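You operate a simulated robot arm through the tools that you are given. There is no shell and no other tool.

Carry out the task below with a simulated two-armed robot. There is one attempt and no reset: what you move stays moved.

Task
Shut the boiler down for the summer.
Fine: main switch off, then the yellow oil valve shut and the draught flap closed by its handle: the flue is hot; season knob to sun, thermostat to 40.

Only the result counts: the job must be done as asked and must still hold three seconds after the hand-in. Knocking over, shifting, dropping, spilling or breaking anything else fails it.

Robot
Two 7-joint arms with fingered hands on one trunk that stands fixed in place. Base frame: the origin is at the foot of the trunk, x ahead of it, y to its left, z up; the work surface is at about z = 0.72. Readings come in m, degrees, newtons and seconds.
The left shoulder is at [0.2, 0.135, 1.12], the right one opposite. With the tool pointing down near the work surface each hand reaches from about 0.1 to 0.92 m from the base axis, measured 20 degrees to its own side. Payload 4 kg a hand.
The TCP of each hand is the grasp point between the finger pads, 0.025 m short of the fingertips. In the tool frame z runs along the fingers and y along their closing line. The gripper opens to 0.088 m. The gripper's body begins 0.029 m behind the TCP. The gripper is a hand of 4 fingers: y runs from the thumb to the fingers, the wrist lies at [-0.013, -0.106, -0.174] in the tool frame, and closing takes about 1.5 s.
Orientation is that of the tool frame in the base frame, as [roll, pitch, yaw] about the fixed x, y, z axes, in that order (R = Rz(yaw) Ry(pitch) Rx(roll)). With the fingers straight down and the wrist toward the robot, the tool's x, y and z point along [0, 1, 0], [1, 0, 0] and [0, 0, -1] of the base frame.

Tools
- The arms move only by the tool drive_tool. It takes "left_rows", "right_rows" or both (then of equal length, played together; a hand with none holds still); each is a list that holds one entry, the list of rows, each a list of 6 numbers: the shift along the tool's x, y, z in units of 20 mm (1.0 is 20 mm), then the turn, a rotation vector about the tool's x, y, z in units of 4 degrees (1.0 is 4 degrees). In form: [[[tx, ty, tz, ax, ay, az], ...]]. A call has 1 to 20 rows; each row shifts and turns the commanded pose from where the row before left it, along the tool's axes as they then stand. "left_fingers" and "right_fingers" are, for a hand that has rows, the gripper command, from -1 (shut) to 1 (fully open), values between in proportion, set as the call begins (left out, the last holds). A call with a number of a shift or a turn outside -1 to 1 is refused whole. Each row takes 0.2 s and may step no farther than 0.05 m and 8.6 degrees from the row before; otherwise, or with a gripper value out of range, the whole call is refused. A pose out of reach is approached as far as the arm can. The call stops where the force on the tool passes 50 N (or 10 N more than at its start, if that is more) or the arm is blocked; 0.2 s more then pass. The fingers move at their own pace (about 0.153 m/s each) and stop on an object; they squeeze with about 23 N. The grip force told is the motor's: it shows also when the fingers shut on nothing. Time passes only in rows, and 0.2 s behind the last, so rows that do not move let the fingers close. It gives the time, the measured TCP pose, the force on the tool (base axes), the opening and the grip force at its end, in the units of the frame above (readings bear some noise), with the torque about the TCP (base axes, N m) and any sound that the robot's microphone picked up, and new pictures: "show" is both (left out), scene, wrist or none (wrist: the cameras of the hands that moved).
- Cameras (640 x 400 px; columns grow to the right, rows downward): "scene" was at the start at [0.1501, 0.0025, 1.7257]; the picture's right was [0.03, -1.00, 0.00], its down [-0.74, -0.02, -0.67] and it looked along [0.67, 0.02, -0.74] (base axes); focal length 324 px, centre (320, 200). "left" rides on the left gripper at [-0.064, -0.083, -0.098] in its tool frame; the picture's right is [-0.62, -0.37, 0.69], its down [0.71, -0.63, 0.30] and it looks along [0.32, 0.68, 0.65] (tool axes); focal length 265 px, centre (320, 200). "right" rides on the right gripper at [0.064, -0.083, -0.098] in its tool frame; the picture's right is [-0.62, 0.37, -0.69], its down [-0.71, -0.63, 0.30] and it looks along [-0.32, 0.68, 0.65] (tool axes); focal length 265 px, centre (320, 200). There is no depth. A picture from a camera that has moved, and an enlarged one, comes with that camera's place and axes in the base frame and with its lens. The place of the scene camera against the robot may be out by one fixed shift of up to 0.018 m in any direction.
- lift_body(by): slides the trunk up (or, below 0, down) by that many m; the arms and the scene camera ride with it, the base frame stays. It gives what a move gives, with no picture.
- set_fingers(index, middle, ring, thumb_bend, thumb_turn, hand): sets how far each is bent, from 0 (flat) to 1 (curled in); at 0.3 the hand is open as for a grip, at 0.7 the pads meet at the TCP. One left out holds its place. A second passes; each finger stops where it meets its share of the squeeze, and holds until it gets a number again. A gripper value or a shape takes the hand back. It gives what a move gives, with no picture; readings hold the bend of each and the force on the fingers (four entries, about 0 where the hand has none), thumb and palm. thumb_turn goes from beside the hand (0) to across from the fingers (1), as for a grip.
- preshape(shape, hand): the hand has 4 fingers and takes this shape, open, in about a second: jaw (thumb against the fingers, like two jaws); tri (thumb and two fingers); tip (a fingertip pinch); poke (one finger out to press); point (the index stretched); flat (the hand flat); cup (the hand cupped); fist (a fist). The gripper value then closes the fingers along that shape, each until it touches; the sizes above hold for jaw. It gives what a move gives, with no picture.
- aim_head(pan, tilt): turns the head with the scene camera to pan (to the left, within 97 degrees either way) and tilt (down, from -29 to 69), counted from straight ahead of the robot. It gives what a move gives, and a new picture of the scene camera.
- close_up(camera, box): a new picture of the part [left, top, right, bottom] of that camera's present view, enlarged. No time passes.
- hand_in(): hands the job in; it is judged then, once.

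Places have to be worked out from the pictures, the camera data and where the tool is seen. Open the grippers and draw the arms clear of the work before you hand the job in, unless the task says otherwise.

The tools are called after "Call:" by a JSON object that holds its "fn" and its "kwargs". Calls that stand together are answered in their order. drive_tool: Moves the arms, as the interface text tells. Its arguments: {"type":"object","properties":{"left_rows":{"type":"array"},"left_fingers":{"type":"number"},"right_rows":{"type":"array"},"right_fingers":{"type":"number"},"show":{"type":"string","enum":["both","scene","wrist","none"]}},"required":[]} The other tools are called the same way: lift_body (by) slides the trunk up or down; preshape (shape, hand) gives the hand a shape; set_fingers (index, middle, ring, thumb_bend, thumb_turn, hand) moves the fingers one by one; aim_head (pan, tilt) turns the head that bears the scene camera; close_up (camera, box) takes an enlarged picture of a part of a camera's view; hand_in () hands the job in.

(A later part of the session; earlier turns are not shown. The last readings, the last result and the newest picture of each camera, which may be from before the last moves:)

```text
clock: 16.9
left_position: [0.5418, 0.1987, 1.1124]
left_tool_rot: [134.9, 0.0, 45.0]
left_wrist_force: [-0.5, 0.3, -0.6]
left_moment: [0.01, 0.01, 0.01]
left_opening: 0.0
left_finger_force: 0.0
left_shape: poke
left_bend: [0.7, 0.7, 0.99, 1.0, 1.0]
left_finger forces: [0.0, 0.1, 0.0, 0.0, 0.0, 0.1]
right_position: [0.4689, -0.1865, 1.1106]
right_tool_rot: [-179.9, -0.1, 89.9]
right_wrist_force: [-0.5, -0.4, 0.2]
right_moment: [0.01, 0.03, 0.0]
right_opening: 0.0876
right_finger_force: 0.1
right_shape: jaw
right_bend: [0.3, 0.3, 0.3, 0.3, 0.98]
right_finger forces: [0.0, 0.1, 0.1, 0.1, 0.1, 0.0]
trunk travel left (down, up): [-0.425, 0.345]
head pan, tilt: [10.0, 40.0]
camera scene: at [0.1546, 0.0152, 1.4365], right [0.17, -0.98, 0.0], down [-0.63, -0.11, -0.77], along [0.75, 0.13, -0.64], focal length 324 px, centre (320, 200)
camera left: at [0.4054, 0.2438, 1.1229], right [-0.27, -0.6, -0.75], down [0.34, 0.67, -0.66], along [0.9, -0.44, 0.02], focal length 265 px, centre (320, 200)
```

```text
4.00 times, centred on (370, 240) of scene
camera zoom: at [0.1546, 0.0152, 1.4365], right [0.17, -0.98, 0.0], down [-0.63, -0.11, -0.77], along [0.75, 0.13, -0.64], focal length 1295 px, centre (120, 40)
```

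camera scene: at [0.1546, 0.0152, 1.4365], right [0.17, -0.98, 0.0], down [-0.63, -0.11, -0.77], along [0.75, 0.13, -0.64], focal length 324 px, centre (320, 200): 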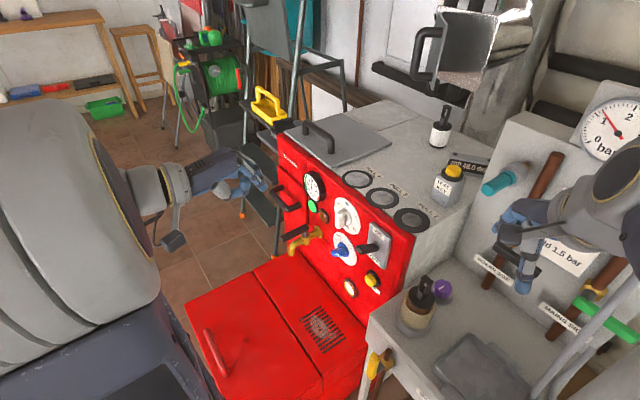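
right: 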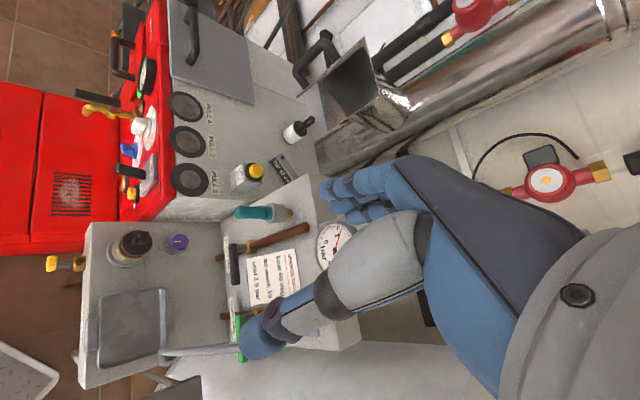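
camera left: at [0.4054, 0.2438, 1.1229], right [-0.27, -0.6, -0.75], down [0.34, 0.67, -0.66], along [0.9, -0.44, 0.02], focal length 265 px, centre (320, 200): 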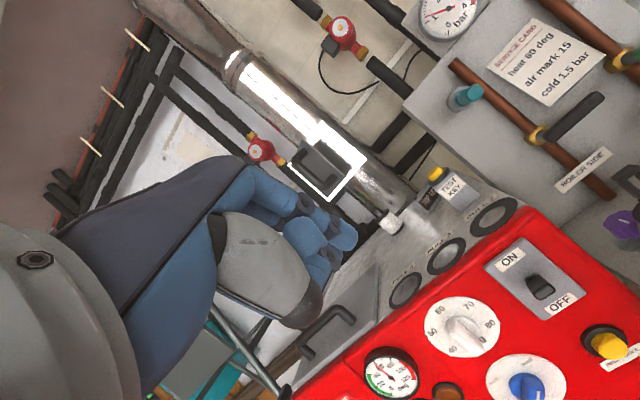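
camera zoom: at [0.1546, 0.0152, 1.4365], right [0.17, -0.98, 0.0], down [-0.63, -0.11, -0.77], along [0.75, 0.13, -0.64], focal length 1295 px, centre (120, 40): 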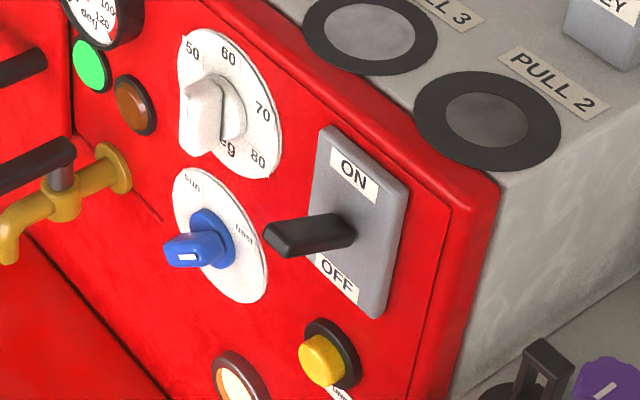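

The wrist view vs. scene view shows the scene camera reads about 17 mm too far in x. Corrected lever tip: about (0.657, 0.011, 0.849). I move the fingertip to above the lever.

Call:
{"fn": "drive_tool", "kwargs": {"left_rows": [[[-0.171, 0.031, 0.949, 0, 0, 0], [-0.171, 0.031, 0.949, 0, 0, 0], [-0.171, 0.031, 0.949, 0, 0, 0], [-0.171, 0.031, 0.949, 0, 0, 0], [-0.171, 0.031, 0.949, 0, 0, 0], [-0.171, 0.031, 0.949, 0, 0, 0], [-0.171, 0.031, 0.949, 0, 0, 0], [-0.171, 0.031, 0.949, 0, 0, 0], [-0.171, 0.031, 0.949, 0, 0, 0], [-0.171, 0.031, 0.949, 0, 0, 0], [-0.171, 0.031, 0.949, 0, 0, 0], [-0.171, 0.031, 0.949, 0, 0, 0], [-0.171, 0.031, 0.949, 0, 0, 0]]], "show": "both"}}

Call:
{"fn": "close_up", "kwargs": {"camera": "scene", "box": [300, 170, 440, 300]}}

```text
clock: 19.7
left_position: [0.6381, 0.0392, 0.9444]
left_tool_rot: [135.0, 0.0, 45.1]
left_wrist_force: [0.5, 0.9, -0.7]
left_moment: [0.0, 0.01, 0.02]
left_opening: 0.0
left_finger_force: 0.1
left_shape: poke
left_bend: [0.7, 0.7, 0.99, 1.0, 1.0]
left_finger forces: [0.0, 0.1, 0.0, 0.0, 0.1, 0.0]
right_position: [0.4675, -0.1869, 1.1104]
right_tool_rot: [-180.0, 0.0, 90.0]
right_wrist_force: [0.5, -1.1, -0.1]
right_moment: [-0.01, 0.0, -0.01]
right_opening: 0.0874
right_finger_force: 0.0
right_shape: jaw
right_bend: [0.3, 0.3, 0.3, 0.3, 0.98]
right_finger forces: [0.1, 0.1, 0.0, 0.1, 0.1, 0.1]
trunk travel left (down, up): [-0.425, 0.345]
head pan, tilt: [10.0, 40.0]
camera scene: at [0.1545, 0.0152, 1.4366], right [0.17, -0.98, 0.0], down [-0.63, -0.11, -0.77], along [0.75, 0.13, -0.64], focal length 324 px, centre (320, 200)
camera left: at [0.5021, 0.0847, 0.9547], right [-0.28, -0.6, -0.75], down [0.34, 0.67, -0.66], along [0.9, -0.44, 0.02], focal length 265 px, centre (320, 200)
```

scene: 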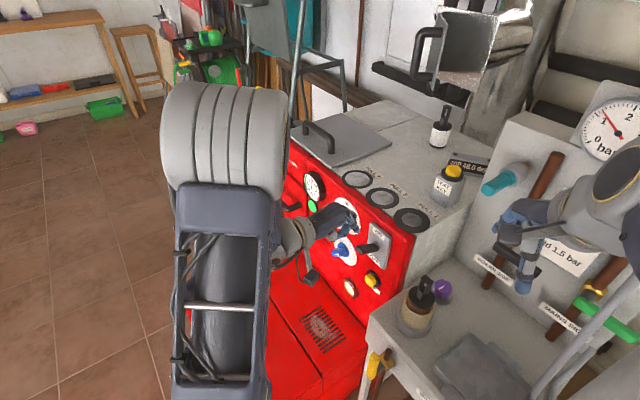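
left: 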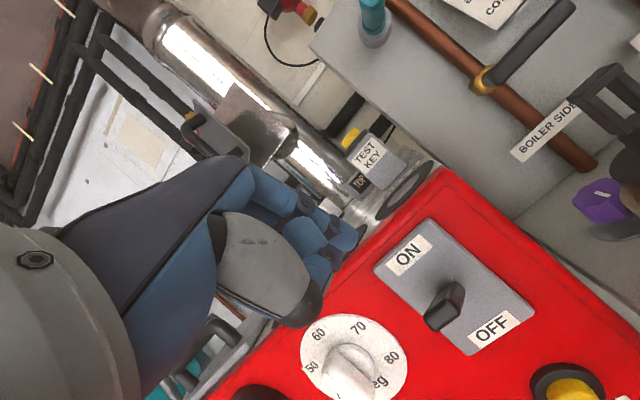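

```text
3.08 times, centred on (370, 235) of scene
camera zoom: at [0.1545, 0.0152, 1.4366], right [0.17, -0.98, 0.0], down [-0.63, -0.11, -0.77], along [0.75, 0.13, -0.64], focal length 996 px, centre (166, 92)
```

zoom: 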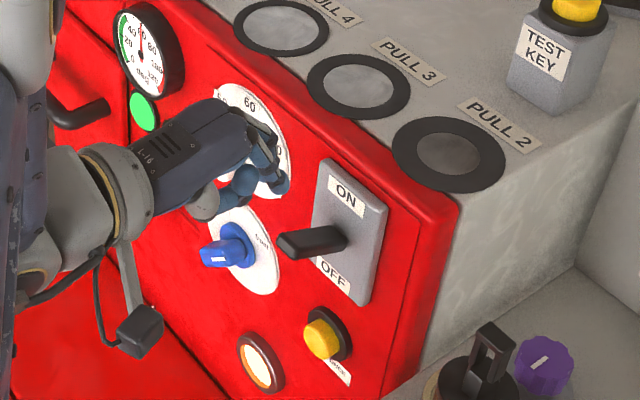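

Zoom the left view onto the lever to refine its place.

Call:
{"fn": "close_up", "kwargs": {"camera": "left", "box": [360, 200, 560, 360]}}

Call:
{"fn": "close_up", "kwargs": {"camera": "left", "box": [260, 160, 400, 300]}}

```text
2.50 times, centred on (460, 280) of left
camera zoom: at [0.5021, 0.0847, 0.9547], right [-0.28, -0.6, -0.75], down [0.34, 0.67, -0.66], along [0.9, -0.44, 0.02], focal length 664 px, centre (-30, 0)
```

zoom: 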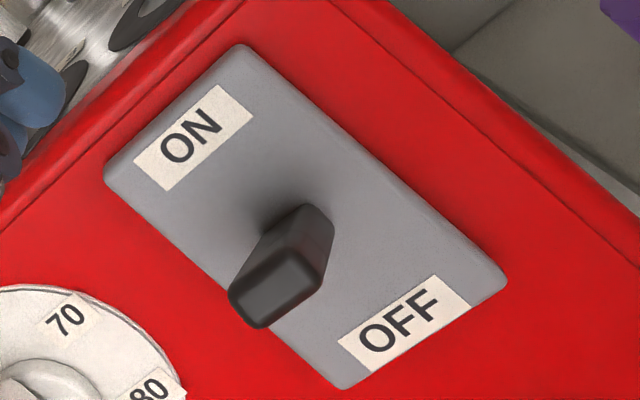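

```text
2.86 times, centred on (330, 230) of left
camera zoom: at [0.5021, 0.0847, 0.9547], right [-0.28, -0.6, -0.75], down [0.34, 0.67, -0.66], along [0.9, -0.44, 0.02], focal length 758 px, centre (291, 114)
```

zoom: 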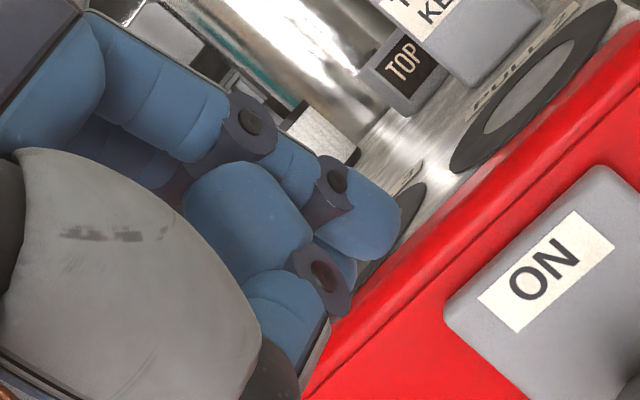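

Two wrist-camera positions give the lever tip at (0.651, 0.016, 0.855), tilted ~17° up. I move 13 mm toward the panel and press straight down.

Call:
{"fn": "drive_tool", "kwargs": {"left_rows": [[[0, 0.45, 0.45, 0, 0, 0], [0, -0.354, 0.354, 0, 0, 0], [0, -0.354, 0.354, 0, 0, 0], [0, -0.354, 0.354, 0, 0, 0], [0, -0.354, 0.354, 0, 0, 0], [0, -0.354, 0.354, 0, 0, 0], [0, -0.354, 0.354, 0, 0, 0], [0, -0.354, 0.354, 0, 0, 0]]], "show": "both"}}

Call:
{"fn": "close_up", "kwargs": {"camera": "scene", "box": [320, 190, 420, 290]}}

Call:
{"fn": "close_up", "kwargs": {"camera": "left", "box": [260, 160, 460, 320]}}

```text
clock: 21.5
left_position: [0.6472, 0.0305, 0.8734]
left_tool_rot: [135.0, 0.0, 45.0]
left_wrist_force: [-0.1, -0.3, 0.1]
left_moment: [0.01, 0.0, -0.01]
left_opening: 0.0
left_finger_force: 0.1
left_shape: poke
left_bend: [0.7, 0.7, 0.99, 1.0, 1.0]
left_finger forces: [0.0, 0.0, 0.1, 0.0, 0.0, 0.1]
right_position: [0.4673, -0.1872, 1.1108]
right_tool_rot: [-179.9, 0.0, 89.9]
right_wrist_force: [-0.6, 0.1, -1.0]
right_moment: [-0.05, 0.01, 0.01]
right_opening: 0.0876
right_finger_force: 0.1
right_shape: jaw
right_bend: [0.3, 0.3, 0.3, 0.3, 0.98]
right_finger forces: [0.0, 0.0, 0.1, 0.1, 0.1, 0.0]
trunk travel left (down, up): [-0.425, 0.345]
head pan, tilt: [10.0, 40.0]
camera scene: at [0.1546, 0.0152, 1.4366], right [0.17, -0.98, 0.0], down [-0.63, -0.11, -0.77], along [0.75, 0.13, -0.64], focal length 324 px, centre (320, 200)
camera left: at [0.5109, 0.0763, 0.8835], right [-0.28, -0.6, -0.75], down [0.34, 0.67, -0.66], along [0.9, -0.44, 0.02], focal length 265 px, centre (320, 200)
```

scene: 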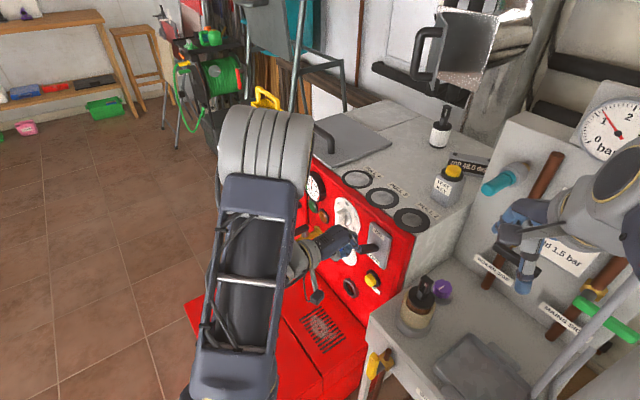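
left: 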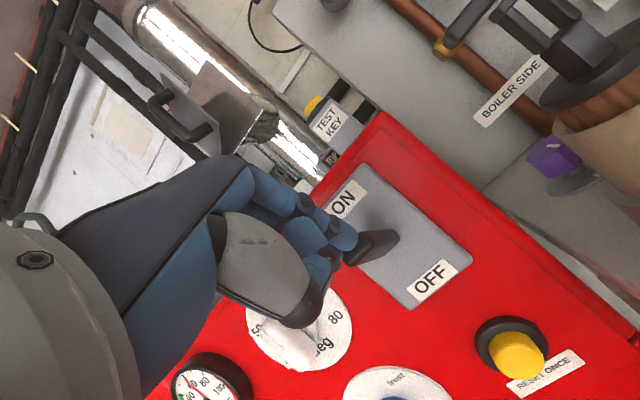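

```text
4.00 times, centred on (370, 240) of scene
camera zoom: at [0.1546, 0.0152, 1.4366], right [0.17, -0.98, 0.0], down [-0.63, -0.11, -0.77], along [0.75, 0.13, -0.64], focal length 1295 px, centre (120, 40)
```

zoom: 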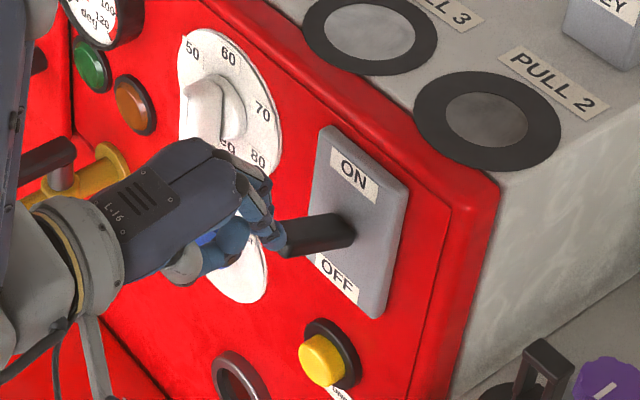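

```text
2.50 times, centred on (360, 240) of left
camera zoom: at [0.5109, 0.0763, 0.8835], right [-0.28, -0.6, -0.75], down [0.34, 0.67, -0.66], along [0.9, -0.44, 0.02], focal length 664 px, centre (220, 100)
```

zoom: 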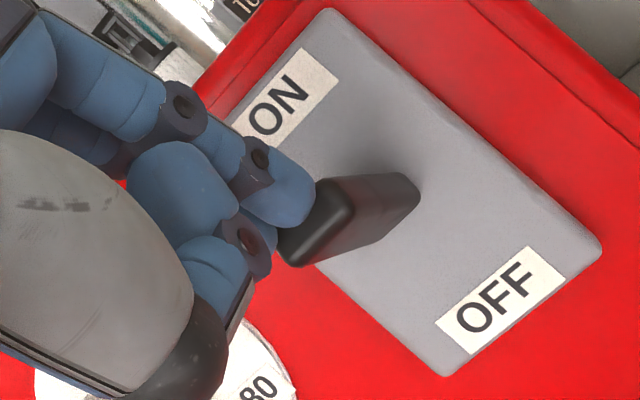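

The fingertip sits just in front of the lever's end. I raise 20 mm, go 22 mm further in and 6 mm to the left, then press down.

Call:
{"fn": "drive_tool", "kwargs": {"left_rows": [[[0, 0.707, -0.707, 0, 0, 0], [0.3, 0.78, 0.78, 0, 0, 0], [0, -0.354, 0.354, 0, 0, 0], [0, -0.354, 0.354, 0, 0, 0], [0, -0.354, 0.354, 0, 0, 0], [0, -0.354, 0.354, 0, 0, 0]]], "show": "none"}}

Call:
{"fn": "close_up", "kwargs": {"camera": "scene", "box": [320, 190, 420, 290]}}

Call:
{"fn": "close_up", "kwargs": {"camera": "left", "box": [260, 160, 460, 320]}}

```text
clock: 22.9
left_position: [0.6671, 0.0184, 0.8515]
left_tool_rot: [135.1, 0.0, 45.1]
left_wrist_force: [0.6, -0.6, 0.8]
left_moment: [0.0, 0.0, 0.03]
left_opening: 0.0
left_finger_force: 0.1
left_shape: poke
left_bend: [0.7, 0.7, 0.99, 1.0, 1.0]
left_finger forces: [0.2, 0.0, 0.1, 0.1, 0.0, 0.1]
right_position: [0.4689, -0.1861, 1.1108]
right_tool_rot: [-180.0, 0.1, 89.9]
right_wrist_force: [1.4, -0.4, 0.0]
right_moment: [0.02, 0.0, 0.01]
right_opening: 0.0875
right_finger_force: 0.0
right_shape: jaw
right_bend: [0.3, 0.3, 0.3, 0.3, 0.98]
right_finger forces: [0.0, 0.0, 0.0, 0.0, 0.0, 0.0]
trunk travel left (down, up): [-0.425, 0.345]
head pan, tilt: [10.0, 40.0]
```

```text
4.00 times, centred on (370, 240) of scene
camera zoom: at [0.1546, 0.0152, 1.4365], right [0.17, -0.98, 0.0], down [-0.63, -0.11, -0.77], along [0.75, 0.13, -0.64], focal length 1295 px, centre (120, 40)
```

zoom: 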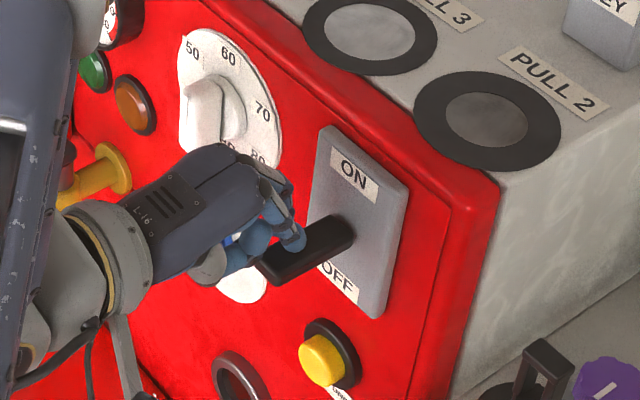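

```text
2.50 times, centred on (360, 240) of left
camera zoom: at [0.5302, 0.0641, 0.8626], right [-0.28, -0.6, -0.75], down [0.34, 0.67, -0.66], along [0.9, -0.44, 0.02], focal length 664 px, centre (220, 100)
```

zoom: 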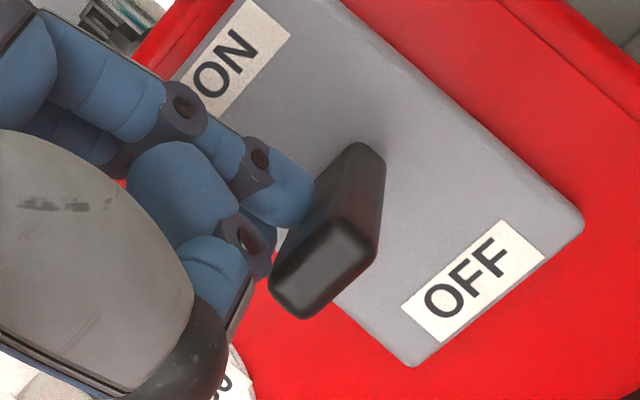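

The lever went down and the green and orange lamps have gone dark. I press a little further to be sure it's at its stop.

Call:
{"fn": "drive_tool", "kwargs": {"left_rows": [[[0, -0.2, 0.2, 0, 0, 0], [0, -0.2, 0.2, 0, 0, 0], [0, -0.2, 0.2, 0, 0, 0]]], "show": "none"}}

Call:
{"fn": "close_up", "kwargs": {"camera": "scene", "box": [320, 190, 420, 290]}}

Call:
{"fn": "close_up", "kwargs": {"camera": "left", "box": [260, 160, 460, 320]}}

```text
clock: 23.7
left_position: [0.6653, 0.0188, 0.8366]
left_tool_rot: [135.1, 0.1, 45.0]
left_wrist_force: [0.2, 0.1, 0.0]
left_moment: [-0.01, 0.01, 0.01]
left_opening: 0.0002
left_finger_force: 0.1
left_shape: poke
left_bend: [0.7, 0.7, 0.99, 1.0, 1.0]
left_finger forces: [0.1, 0.0, 0.0, 0.0, 0.0, 0.0]
right_position: [0.4687, -0.188, 1.111]
right_tool_rot: [-180.0, -0.1, 90.0]
right_wrist_force: [0.6, 0.0, 1.0]
right_moment: [0.01, 0.01, -0.01]
right_opening: 0.0874
right_finger_force: 0.1
right_shape: jaw
right_bend: [0.3, 0.3, 0.3, 0.3, 0.98]
right_finger forces: [0.0, 0.1, 0.0, 0.0, 0.0, 0.1]
trunk travel left (down, up): [-0.425, 0.345]
head pan, tilt: [10.0, 40.0]
```

```text
4.00 times, centred on (370, 240) of scene
camera zoom: at [0.1546, 0.0152, 1.4365], right [0.17, -0.98, 0.0], down [-0.63, -0.11, -0.77], along [0.75, 0.13, -0.64], focal length 1295 px, centre (120, 40)
```

zoom: 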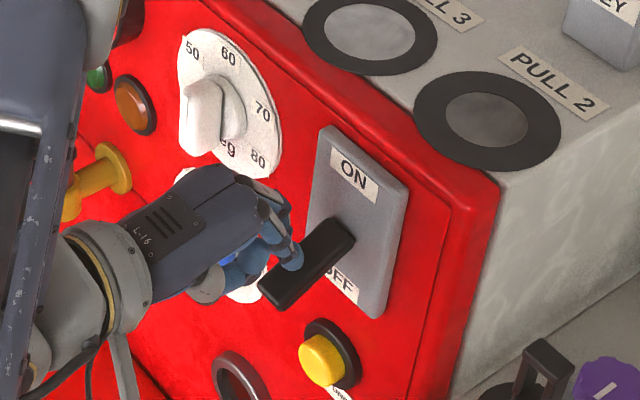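

```text
2.50 times, centred on (360, 240) of left
camera zoom: at [0.5296, 0.0641, 0.8468], right [-0.28, -0.6, -0.75], down [0.34, 0.67, -0.66], along [0.9, -0.44, 0.02], focal length 664 px, centre (220, 100)
```

zoom: 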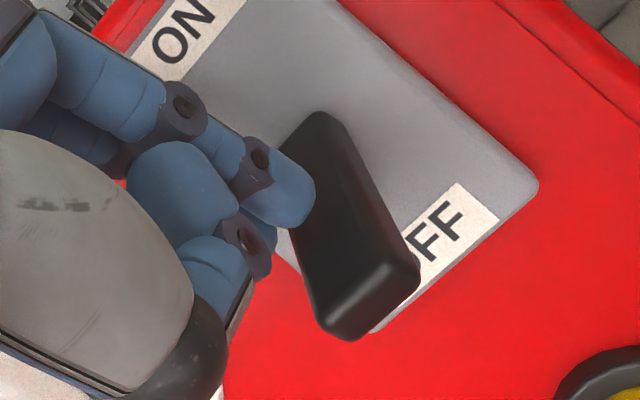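

The lever still yields without force; press a bit more to find its stop.

Call:
{"fn": "drive_tool", "kwargs": {"left_rows": [[[0, -0.15, 0.15, 0, 0, 0], [0, -0.15, 0.15, 0, 0, 0], [0, -0.15, 0.15, 0, 0, 0]]], "show": "none"}}

Call:
{"fn": "close_up", "kwargs": {"camera": "left", "box": [260, 160, 460, 320]}}

Call:
{"fn": "close_up", "kwargs": {"camera": "scene", "box": [320, 190, 420, 290]}}

```text
clock: 24.5
left_position: [0.6663, 0.0188, 0.8299]
left_tool_rot: [134.1, 0.0, 45.1]
left_wrist_force: [-16.7, 10.7, 24.0]
left_moment: [-0.39, 0.12, -0.33]
left_opening: 0.0
left_finger_force: 0.1
left_shape: poke
left_bend: [0.7, 0.7, 0.99, 1.0, 1.0]
left_finger forces: [30.6, 0.1, 0.0, 0.1, 0.0, 0.1]
right_position: [0.4674, -0.1861, 1.1118]
right_tool_rot: [180.0, 0.0, 90.0]
right_wrist_force: [0.2, -0.5, 0.7]
right_moment: [-0.01, 0.02, -0.01]
right_opening: 0.0875
right_finger_force: 0.2
right_shape: jaw
right_bend: [0.3, 0.3, 0.3, 0.3, 0.98]
right_finger forces: [0.0, 0.0, 0.0, 0.1, 0.0, 0.1]
trunk travel left (down, up): [-0.425, 0.345]
head pan, tilt: [10.0, 40.0]
stopped in row 3 (left hand): the force on the tool passed its limit at 52 N (the readings are from after the stop); the commanded pose is now the measured one
```

```text
2.50 times, centred on (360, 240) of left
camera zoom: at [0.5298, 0.0652, 0.8377], right [-0.27, -0.61, -0.75], down [0.35, 0.66, -0.66], along [0.9, -0.44, 0.04], focal length 664 px, centre (220, 100)
```

zoom: 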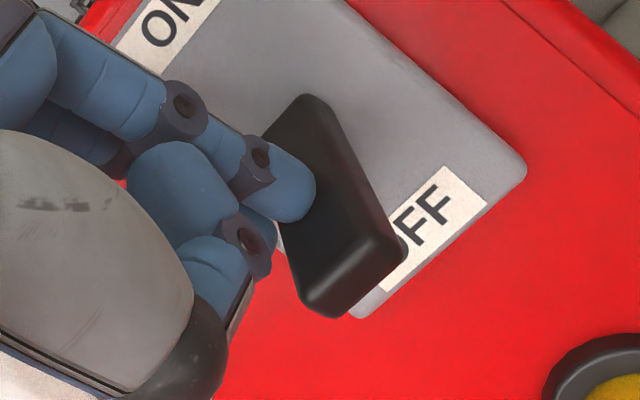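

```text
4.00 times, centred on (370, 240) of scene
camera zoom: at [0.1535, 0.0156, 1.4368], right [0.17, -0.98, 0.0], down [-0.63, -0.11, -0.77], along [0.75, 0.13, -0.64], focal length 1295 px, centre (120, 40)
```

zoom: 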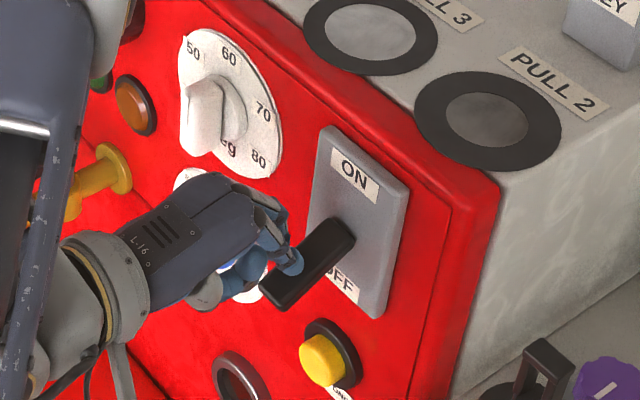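

The lever hit its stop: switch fully off. I lift and draw the left hand back, and zoom the right camera on the oil valve.

Call:
{"fn": "drive_tool", "kwargs": {"left_rows": [[[0, 0.354, -0.354, 0, 0, 0], [0, 0.707, -0.707, 0, 0, 0], [0, 0.707, -0.707, 0, 0, 0], [0, 0, -1, 0, 0, 0], [0, 0, -1, 0, 0, 0], [0, 0, -1, 0, 0, 0], [0, 0, -1, 0, 0, 0], [0, 0, -1, 0, 0, 0]]], "show": "both"}}

Call:
{"fn": "close_up", "kwargs": {"camera": "right", "box": [30, 200, 130, 270]}}

Call:
{"fn": "close_up", "kwargs": {"camera": "scene", "box": [350, 330, 410, 400]}}

Call:
{"fn": "close_up", "kwargs": {"camera": "scene", "box": [290, 170, 420, 300]}}

```text
clock: 26.3
left_position: [0.6169, 0.0686, 0.9477]
left_tool_rot: [134.4, 0.0, 45.1]
left_wrist_force: [-0.7, 0.6, 0.4]
left_moment: [0.04, 0.01, 0.02]
left_opening: 0.0001
left_finger_force: 0.0
left_shape: poke
left_bend: [0.7, 0.7, 0.99, 1.0, 1.0]
left_finger forces: [0.0, 0.1, 0.0, 0.1, 0.0, 0.1]
right_position: [0.4685, -0.1862, 1.1099]
right_tool_rot: [-179.9, 0.0, 90.0]
right_wrist_force: [-0.1, -1.2, 0.7]
right_moment: [0.02, 0.0, -0.02]
right_opening: 0.0878
right_finger_force: 0.0
right_shape: jaw
right_bend: [0.3, 0.3, 0.3, 0.3, 0.98]
right_finger forces: [0.0, 0.0, 0.1, 0.0, 0.0, 0.1]
trunk travel left (down, up): [-0.425, 0.345]
head pan, tilt: [10.0, 40.0]
camera scene: at [0.1547, 0.0152, 1.4365], right [0.17, -0.98, 0.0], down [-0.63, -0.11, -0.77], along [0.75, 0.13, -0.64], focal length 324 px, centre (320, 200)
camera left: at [0.4793, 0.1144, 0.9562], right [-0.27, -0.61, -0.75], down [0.35, 0.66, -0.66], along [0.9, -0.44, 0.03], focal length 265 px, centre (320, 200)
```

scene: 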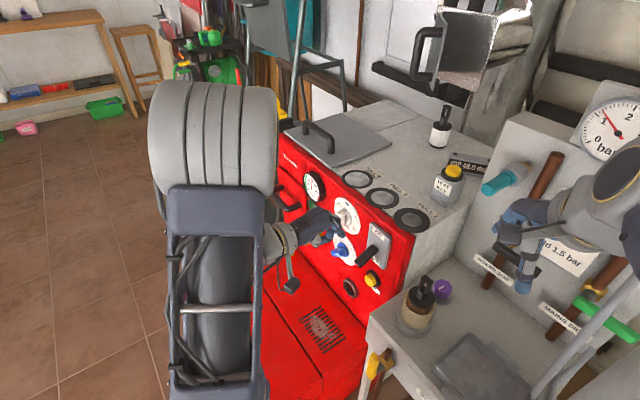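
left: 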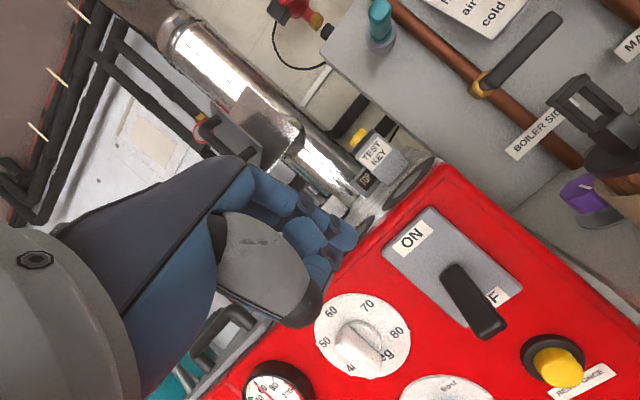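

```text
5.71 times, centred on (80, 235) of right
camera zoom: at [0.384, -0.1237, 1.2097], right [0.37, -0.62, 0.69], down [-0.63, -0.71, -0.3], along [0.68, -0.32, -0.65], focal length 1517 px, centre (1691, 0)
```

zoom: 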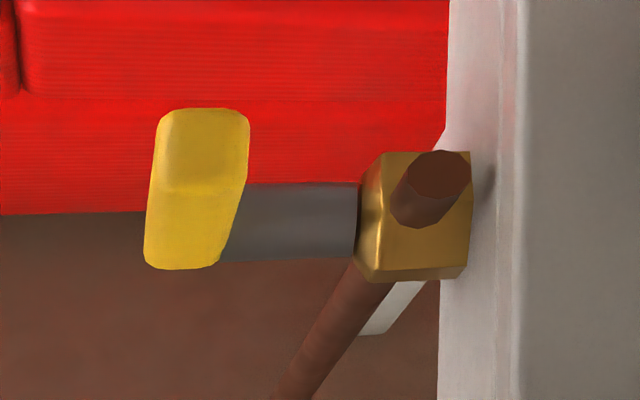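

```text
5.71 times, centred on (380, 365) of scene
camera zoom: at [0.1547, 0.0152, 1.4365], right [0.17, -0.98, 0.0], down [-0.63, -0.11, -0.77], along [0.75, 0.13, -0.64], focal length 1850 px, centre (-23, -743)
```

zoom: 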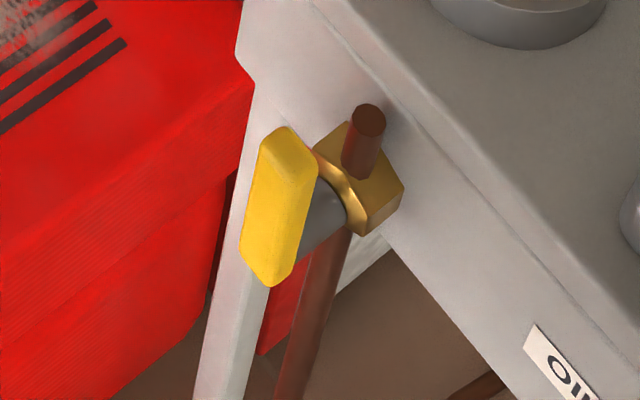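

```text
3.08 times, centred on (355, 235) of scene
camera zoom: at [0.1547, 0.0152, 1.4365], right [0.17, -0.98, 0.0], down [-0.63, -0.11, -0.77], along [0.75, 0.13, -0.64], focal length 996 px, centre (212, 92)
```

zoom: 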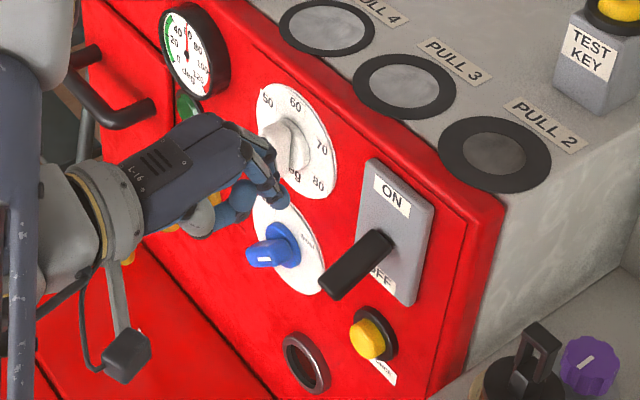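

Switch is OFF, lamps dark. The yellow valve wing stands vertical (open), centred near (0.477,-0.045,0.67). I raise the trunk 0.3 m for a better posture, then bring the left hand back to tool-down.

Call:
{"fn": "lift_body", "kwargs": {"by": 0.3}}

Call:
{"fn": "drive_tool", "kwargs": {"left_rows": [[[0, 0, 0, 1, 0, 0], [0, 0, 0, 1, 0, 0], [0, 0, 0, 1, 0, 0], [0, 0, 0, 1, 0, 0], [0, 0, 0, 1, 0, 0], [0, 0, 0, 1, 0, 0], [0, 0, 0, 1, 0, 0], [0, 0, 0, 1, 0, 0], [0, 0, 0, 1, 0, 0], [0, 0, 0, 1, 0, 0], [0, 0, 0, 1, 0, 0], [0, 0, 0, 0.4, 0, 0]]], "show": "none"}}

Call:
{"fn": "aim_head", "kwargs": {"pan": 0, "tilt": 60}}

```text
clock: 29.3
left_position: [0.6167, 0.0696, 1.2474]
left_tool_rot: [134.4, 0.0, 45.0]
left_wrist_force: [0.0, -0.4, -0.3]
left_moment: [-0.01, -0.03, -0.02]
left_opening: 0.0
left_finger_force: 0.1
left_shape: poke
left_bend: [0.7, 0.7, 0.99, 1.0, 1.0]
left_finger forces: [0.0, 0.0, 0.1, 0.0, 0.1, 0.0]
right_position: [0.4688, -0.1861, 1.4114]
right_tool_rot: [180.0, -0.1, 90.0]
right_wrist_force: [-0.4, -1.2, -0.2]
right_moment: [0.0, 0.01, -0.01]
right_opening: 0.0874
right_finger_force: 0.1
right_shape: jaw
right_bend: [0.3, 0.3, 0.3, 0.3, 0.98]
right_finger forces: [0.0, 0.0, 0.0, 0.1, 0.0, 0.0]
trunk travel left (down, up): [-0.725, 0.045]
head pan, tilt: [10.0, 40.0]
```

```text
clock: 31.9
left_position: [0.6169, 0.0695, 1.2484]
left_tool_rot: [180.0, 0.0, 45.1]
left_wrist_force: [0.2, -0.2, -0.1]
left_moment: [0.01, -0.01, 0.0]
left_opening: 0.0
left_finger_force: 0.1
left_shape: poke
left_bend: [0.7, 0.7, 0.99, 1.0, 1.0]
left_finger forces: [0.1, 0.1, 0.0, 0.0, 0.0, 0.0]
right_position: [0.4687, -0.1869, 1.4103]
right_tool_rot: [179.9, 0.0, 90.0]
right_wrist_force: [-0.4, -0.1, -0.3]
right_moment: [0.02, -0.01, -0.01]
right_opening: 0.0875
right_finger_force: 0.1
right_shape: jaw
right_bend: [0.3, 0.3, 0.3, 0.3, 0.98]
right_finger forces: [0.1, 0.0, 0.0, 0.0, 0.0, 0.0]
trunk travel left (down, up): [-0.725, 0.045]
head pan, tilt: [10.0, 40.0]
```

```text
clock: 32.8
left_position: [0.6157, 0.0695, 1.2478]
left_tool_rot: [180.0, 0.0, 45.1]
left_wrist_force: [-0.4, 0.5, 0.1]
left_moment: [0.05, -0.04, 0.04]
left_opening: 0.0001
left_finger_force: 0.1
left_shape: poke
left_bend: [0.7, 0.7, 0.99, 1.0, 1.0]
left_finger forces: [0.1, 0.0, 0.0, 0.0, 0.0, 0.0]
right_position: [0.4688, -0.1874, 1.4104]
right_tool_rot: [180.0, 0.0, 90.0]
right_wrist_force: [-0.3, -0.4, 0.4]
right_moment: [-0.02, 0.0, -0.02]
right_opening: 0.0875
right_finger_force: 0.1
right_shape: jaw
right_bend: [0.3, 0.3, 0.3, 0.3, 0.98]
right_finger forces: [0.0, 0.0, 0.1, 0.0, 0.0, 0.1]
trunk travel left (down, up): [-0.725, 0.045]
head pan, tilt: [0.0, 60.0]
camera scene: at [0.1376, 0.0004, 1.7098], right [0.0, -1.0, 0.0], down [-0.87, 0.0, -0.5], along [0.5, 0.0, -0.87], focal length 324 px, centre (320, 200)
```

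scene: 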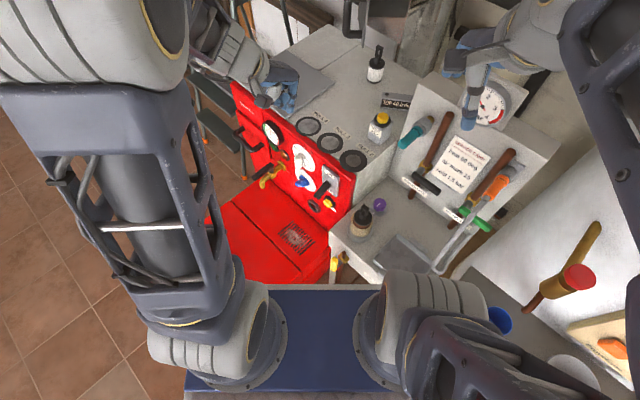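

I move the left fingertip to above-left of the valve handle, still 15 cm above it.

Call:
{"fn": "drive_tool", "kwargs": {"left_rows": [[[-0.3375, -0.044, 0.995, 0, 0, 0], [-0.3375, -0.044, 0.995, 0, 0, 0], [-0.3375, -0.044, 0.995, 0, 0, 0], [-0.3375, -0.044, 0.995, 0, 0, 0], [-0.3375, -0.044, 0.995, 0, 0, 0], [-0.3375, -0.044, 0.995, 0, 0, 0], [-0.3375, -0.044, 0.995, 0, 0, 0], [-0.3375, -0.044, 0.995, 0, 0, 0], [-0.3375, -0.044, 0.995, 0, 0, 0], [-0.3375, -0.044, 0.995, 0, 0, 0], [-0.3375, -0.044, 0.995, 0, 0, 0], [-0.3375, -0.044, 0.995, 0, 0, 0], [-0.3375, -0.044, 0.995, 0, 0, 0], [-0.3375, -0.044, 0.995, 0, 0, 0], [-0.3375, -0.044, 0.995, 0, 0, 0], [-0.3375, -0.044, 0.995, 0, 0, 0], [-0.3375, -0.044, 0.995, 0, 0, 0], [-0.3375, -0.044, 0.995, 0, 0, 0], [-0.3375, -0.044, 0.995, 0, 0, 0], [-0.3375, -0.044, 0.995, 0, 0, 0]]], "show": "both"}}

Call:
{"fn": "close_up", "kwargs": {"camera": "scene", "box": [270, 190, 410, 300]}}

```text
clock: 37.0
left_position: [0.507, -0.015, 0.8491]
left_tool_rot: [179.9, 0.0, 45.2]
left_wrist_force: [-0.5, -0.3, -0.4]
left_moment: [0.0, 0.0, 0.01]
left_opening: 0.0
left_finger_force: 0.0
left_shape: poke
left_bend: [0.7, 0.7, 0.99, 1.0, 1.0]
left_finger forces: [0.0, 0.0, 0.0, 0.1, 0.1, 0.0]
right_position: [0.4677, -0.1883, 1.4108]
right_tool_rot: [180.0, 0.0, 90.0]
right_wrist_force: [-0.1, -0.2, -0.5]
right_moment: [0.01, 0.0, -0.01]
right_opening: 0.0873
right_finger_force: 0.0
right_shape: jaw
right_bend: [0.3, 0.3, 0.3, 0.3, 0.98]
right_finger forces: [0.1, 0.0, 0.1, 0.0, 0.0, 0.0]
trunk travel left (down, up): [-0.725, 0.045]
head pan, tilt: [0.0, 60.0]
camera scene: at [0.1375, 0.0005, 1.7098], right [0.0, -1.0, 0.0], down [-0.87, 0.0, -0.5], along [0.5, 0.0, -0.87], focal length 324 px, centre (320, 200)
camera left: at [0.4027, -0.0004, 0.9469], right [-0.7, -0.18, -0.69], down [0.06, 0.95, -0.3], along [0.71, -0.25, -0.65], focal length 265 px, centre (320, 200)
```

scene: 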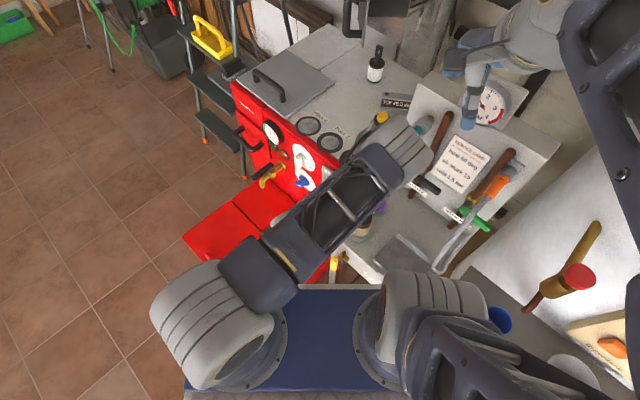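
left: 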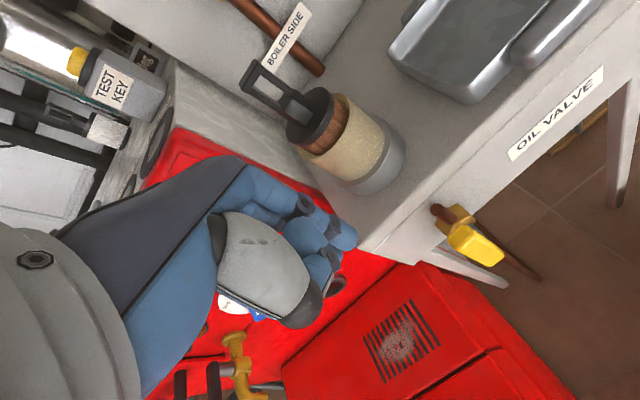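

```text
3.64 times, centred on (340, 245) of scene
camera zoom: at [0.1375, 0.0005, 1.7098], right [0.0, -1.0, 0.0], down [-0.87, 0.0, -0.5], along [0.5, 0.0, -0.87], focal length 1177 px, centre (247, 36)
```

zoom: 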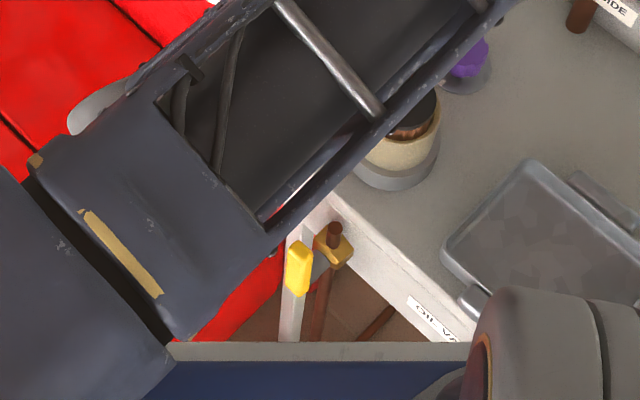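

The arm folded with its elbow to the right; I check clearance of the elbow with the right camera and scene before descending.

Call:
{"fn": "close_up", "kwargs": {"camera": "right", "box": [0, 0, 640, 400]}}

Call:
{"fn": "aim_head", "kwargs": {"pan": -5, "tilt": 40}}

Call:
{"fn": "close_up", "kwargs": {"camera": "left", "box": [400, 180, 560, 300]}}

```text
1.00 times, centred on (320, 200) of right (not enlarged: the box is as wide or as high as the picture)
camera zoom: at [0.384, -0.1236, 1.5098], right [0.37, -0.62, 0.69], down [-0.63, -0.71, -0.3], along [0.68, -0.32, -0.65], focal length 265 px, centre (320, 200)
```

zoom: 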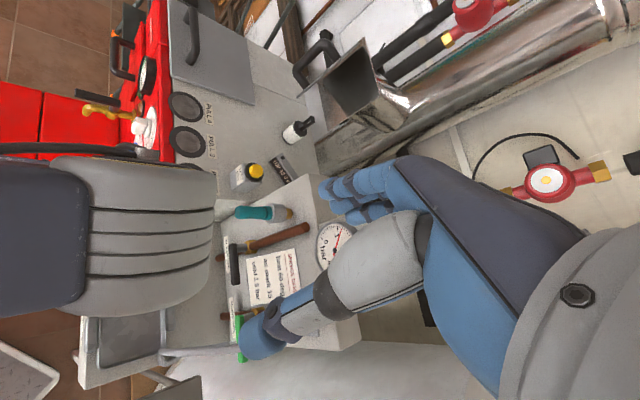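

```text
clock: 37.8
left_position: [0.5066, -0.0135, 0.8495]
left_tool_rot: [180.0, 0.1, 45.1]
left_wrist_force: [0.4, 0.8, 0.2]
left_moment: [0.01, -0.01, 0.01]
left_opening: 0.0
left_finger_force: 0.0
left_shape: poke
left_bend: [0.7, 0.7, 0.99, 1.0, 1.0]
left_finger forces: [0.0, 0.0, 0.1, 0.1, 0.0, 0.1]
right_position: [0.4687, -0.1885, 1.4111]
right_tool_rot: [-180.0, 0.0, 90.0]
right_wrist_force: [-0.2, -1.1, -0.2]
right_moment: [-0.01, 0.01, 0.0]
right_opening: 0.0874
right_finger_force: 0.0
right_shape: jaw
right_bend: [0.3, 0.3, 0.3, 0.3, 0.98]
right_finger forces: [0.0, 0.0, 0.1, 0.0, 0.0, 0.0]
trunk travel left (down, up): [-0.725, 0.045]
head pan, tilt: [-5.0, 40.0]
camera scene: at [0.1556, -0.007, 1.7365], right [-0.09, -1.0, 0.0], down [-0.64, 0.06, -0.77], along [0.76, -0.07, -0.64], focal length 324 px, centre (320, 200)
```

scene: 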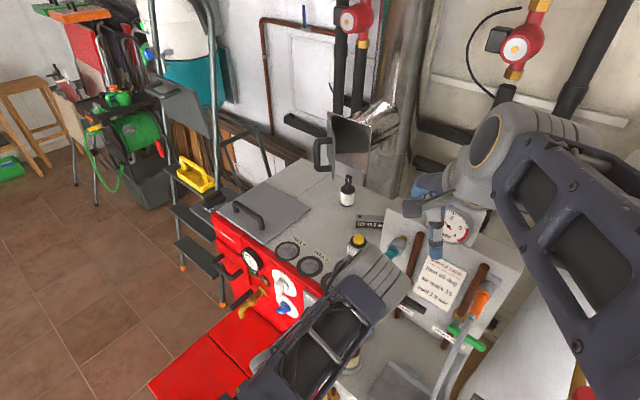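

```text
3.33 times, centred on (480, 240) of left
camera zoom: at [0.4029, -0.0004, 0.9472], right [-0.7, -0.18, -0.69], down [0.06, 0.95, -0.3], along [0.71, -0.25, -0.65], focal length 885 px, centre (-213, 67)
```

zoom: 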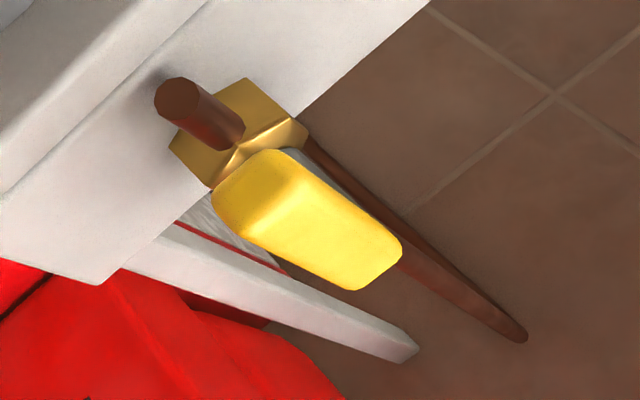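

The elbow sits high (z≈1.2), clear. I shift 8 mm more to the left of the handle and descend so the fingertip is beside the handle's upper half.

Call:
{"fn": "drive_tool", "kwargs": {"left_rows": [[[0.4, 0, 0, 0, 0, 0], [0, 0, 0.925, 0, 0, 0], [0, 0, 0.925, 0, 0, 0], [0, 0, 0.925, 0, 0, 0], [0, 0, 0.925, 0, 0, 0], [0, 0, 0.925, 0, 0, 0], [0, 0, 0.925, 0, 0, 0], [0, 0, 0.925, 0, 0, 0], [0, 0, 0.925, 0, 0, 0]]], "show": "both"}}

Call:
{"fn": "close_up", "kwargs": {"camera": "left", "box": [280, 160, 480, 320]}}

```text
clock: 39.8
left_position: [0.5134, -0.0097, 0.7016]
left_tool_rot: [-180.0, -0.1, 45.1]
left_wrist_force: [0.1, 0.4, 0.0]
left_moment: [-0.03, -0.05, 0.02]
left_opening: 0.0001
left_finger_force: 0.0
left_shape: poke
left_bend: [0.7, 0.7, 0.99, 1.0, 1.0]
left_finger forces: [0.0, 0.0, 0.1, 0.0, 0.1, 0.1]
right_position: [0.4682, -0.1876, 1.4106]
right_tool_rot: [-180.0, 0.0, 90.1]
right_wrist_force: [-0.3, -0.1, 0.1]
right_moment: [-0.03, 0.02, -0.03]
right_opening: 0.0874
right_finger_force: 0.1
right_shape: jaw
right_bend: [0.3, 0.3, 0.3, 0.3, 0.98]
right_finger forces: [0.0, 0.0, 0.0, 0.0, 0.0, 0.0]
trunk travel left (down, up): [-0.725, 0.045]
head pan, tilt: [-5.0, 40.0]
camera scene: at [0.1555, -0.0071, 1.7366], right [-0.09, -1.0, 0.0], down [-0.64, 0.06, -0.77], along [0.76, -0.07, -0.64], focal length 324 px, centre (320, 200)
camera left: at [0.4086, 0.0044, 0.8001], right [-0.7, -0.18, -0.69], down [0.06, 0.95, -0.3], along [0.71, -0.25, -0.65], focal length 265 px, centre (320, 200)
```

scene: 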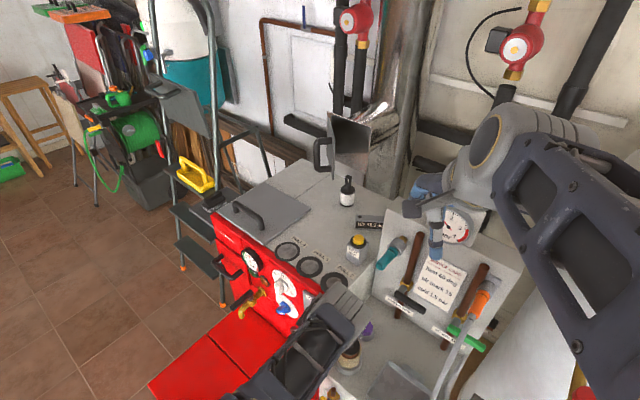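
left: 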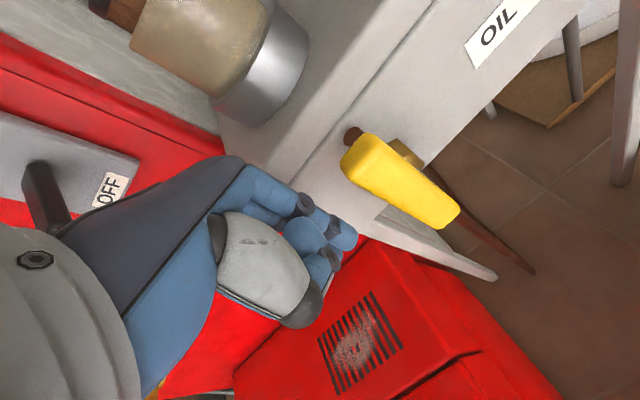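

```text
2.50 times, centred on (380, 240) of left
camera zoom: at [0.4086, 0.0044, 0.8001], right [-0.7, -0.18, -0.69], down [0.06, 0.95, -0.3], along [0.71, -0.25, -0.65], focal length 664 px, centre (170, 100)
```

zoom: 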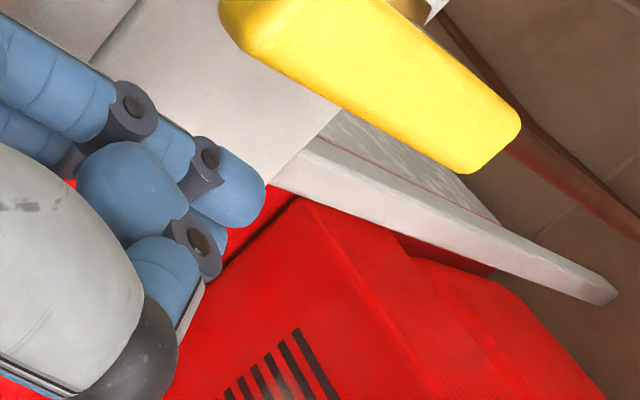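

The finger is beside the handle. I push it to the right (clockwise) gently and look.

Call:
{"fn": "drive_tool", "kwargs": {"left_rows": [[[0, 0, -0.3, 0, 0, 0], [-0.4, 0, 0, 0, 0, 0], [-0.4, 0, 0, 0, 0, 0], [-0.4, 0, 0, 0, 0, 0], [-0.3, 0, 0, 0, 0, 0], [-0.3, 0, 0, 0, 0, 0], [-0.3, 0, 0, 0, 0, 0], [-0.3, 0, 0, 0, 0, 0]]], "show": "wrist"}}

Call:
{"fn": "close_up", "kwargs": {"camera": "left", "box": [280, 160, 480, 320]}}

```text
clock: 41.6
left_position: [0.4993, -0.025, 0.7097]
left_tool_rot: [-179.9, 0.6, 44.8]
left_wrist_force: [0.3, 0.0, 0.0]
left_moment: [0.0, -0.03, 0.02]
left_opening: 0.0001
left_finger_force: 0.2
left_shape: poke
left_bend: [0.7, 0.7, 0.99, 1.0, 1.0]
left_finger forces: [0.1, 0.1, 0.0, 0.1, 0.1, 0.0]
left hand out of reach, approached as far as the arm can: row 4, 5, 6, 7, 8
right_position: [0.468, -0.1869, 1.409]
right_tool_rot: [-180.0, 0.0, 89.9]
right_wrist_force: [-0.7, 0.2, -0.3]
right_moment: [0.02, -0.02, 0.0]
right_opening: 0.0877
right_finger_force: 0.1
right_shape: jaw
right_bend: [0.3, 0.3, 0.3, 0.3, 0.98]
right_finger forces: [0.1, 0.0, 0.0, 0.0, 0.1, 0.0]
trunk travel left (down, up): [-0.725, 0.045]
head pan, tilt: [-5.0, 40.0]
camera left: at [0.3956, -0.0099, 0.8075], right [-0.7, -0.18, -0.69], down [0.06, 0.95, -0.31], along [0.71, -0.26, -0.66], focal length 265 px, centre (320, 200)
```

left: 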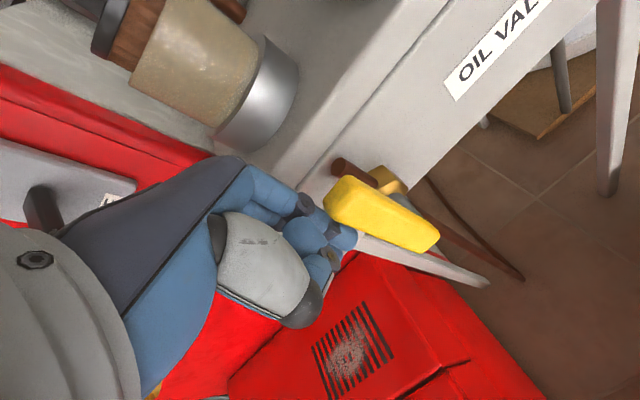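

```text
2.50 times, centred on (380, 240) of left
camera zoom: at [0.3956, -0.0099, 0.8075], right [-0.7, -0.18, -0.69], down [0.06, 0.95, -0.31], along [0.71, -0.26, -0.66], focal length 664 px, centre (170, 100)
```

zoom: 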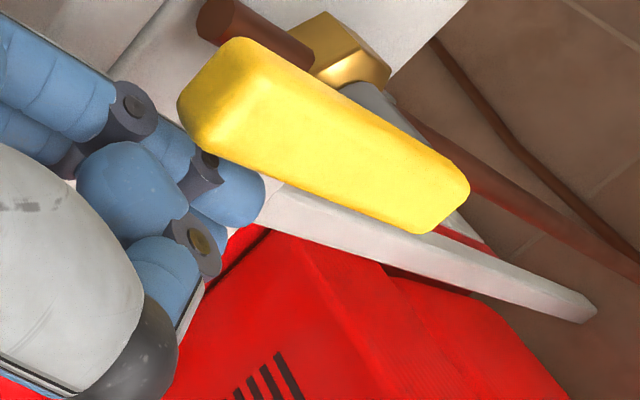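

The left arm hits its inner reach limit. I pivot the hand instead: tilting the fingers toward the right about the tool y axis so the wrist stays left while the fingertip sweeps right against the handle.

Call:
{"fn": "drive_tool", "kwargs": {"left_rows": [[[0, 0, 0, 0, -1, 0], [0, 0, 0, 0, -1, 0], [0, 0, 0, 0, -1, 0], [0, 0, 0, 0, -1, 0]]], "show": "wrist"}}

Call:
{"fn": "close_up", "kwargs": {"camera": "left", "box": [280, 160, 480, 320]}}

```text
clock: 42.6
left_position: [0.5008, -0.0235, 0.7091]
left_tool_rot: [-180.0, 15.9, 45.1]
left_wrist_force: [0.5, -1.1, -0.4]
left_moment: [0.02, 0.0, 0.0]
left_opening: 0.0
left_finger_force: 0.0
left_shape: poke
left_bend: [0.7, 0.7, 0.99, 1.0, 1.0]
left_finger forces: [0.0, 0.0, 0.0, 0.0, 0.0, 0.0]
right_position: [0.4683, -0.188, 1.4115]
right_tool_rot: [-180.0, 0.0, 90.0]
right_wrist_force: [0.0, -0.7, 0.2]
right_moment: [0.0, 0.0, 0.03]
right_opening: 0.0876
right_finger_force: 0.0
right_shape: jaw
right_bend: [0.3, 0.3, 0.3, 0.3, 0.98]
right_finger forces: [0.0, 0.0, 0.1, 0.0, 0.0, 0.1]
trunk travel left (down, up): [-0.725, 0.045]
head pan, tilt: [-5.0, 40.0]
camera left: at [0.4157, 0.011, 0.8205], right [-0.82, -0.3, -0.49], down [-0.02, 0.87, -0.49], along [0.58, -0.39, -0.72], focal length 265 px, centre (320, 200)
```

left: 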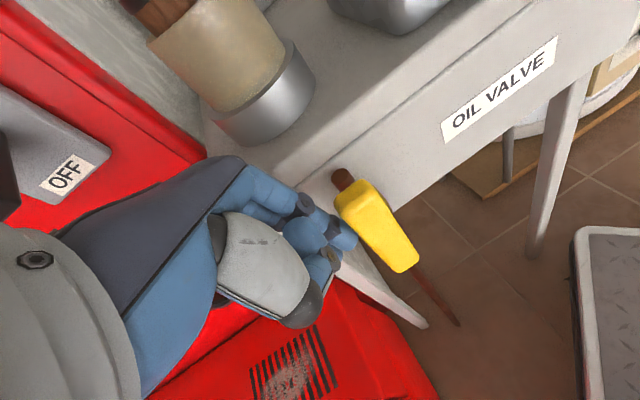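

```text
2.50 times, centred on (380, 240) of left
camera zoom: at [0.4157, 0.011, 0.8205], right [-0.82, -0.3, -0.49], down [-0.02, 0.87, -0.49], along [0.58, -0.39, -0.72], focal length 664 px, centre (170, 100)
```

zoom: 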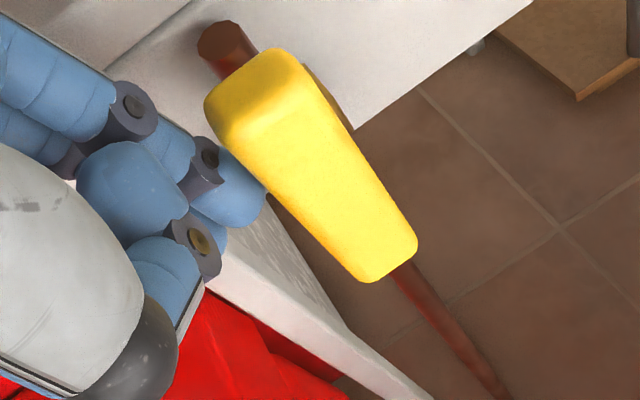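

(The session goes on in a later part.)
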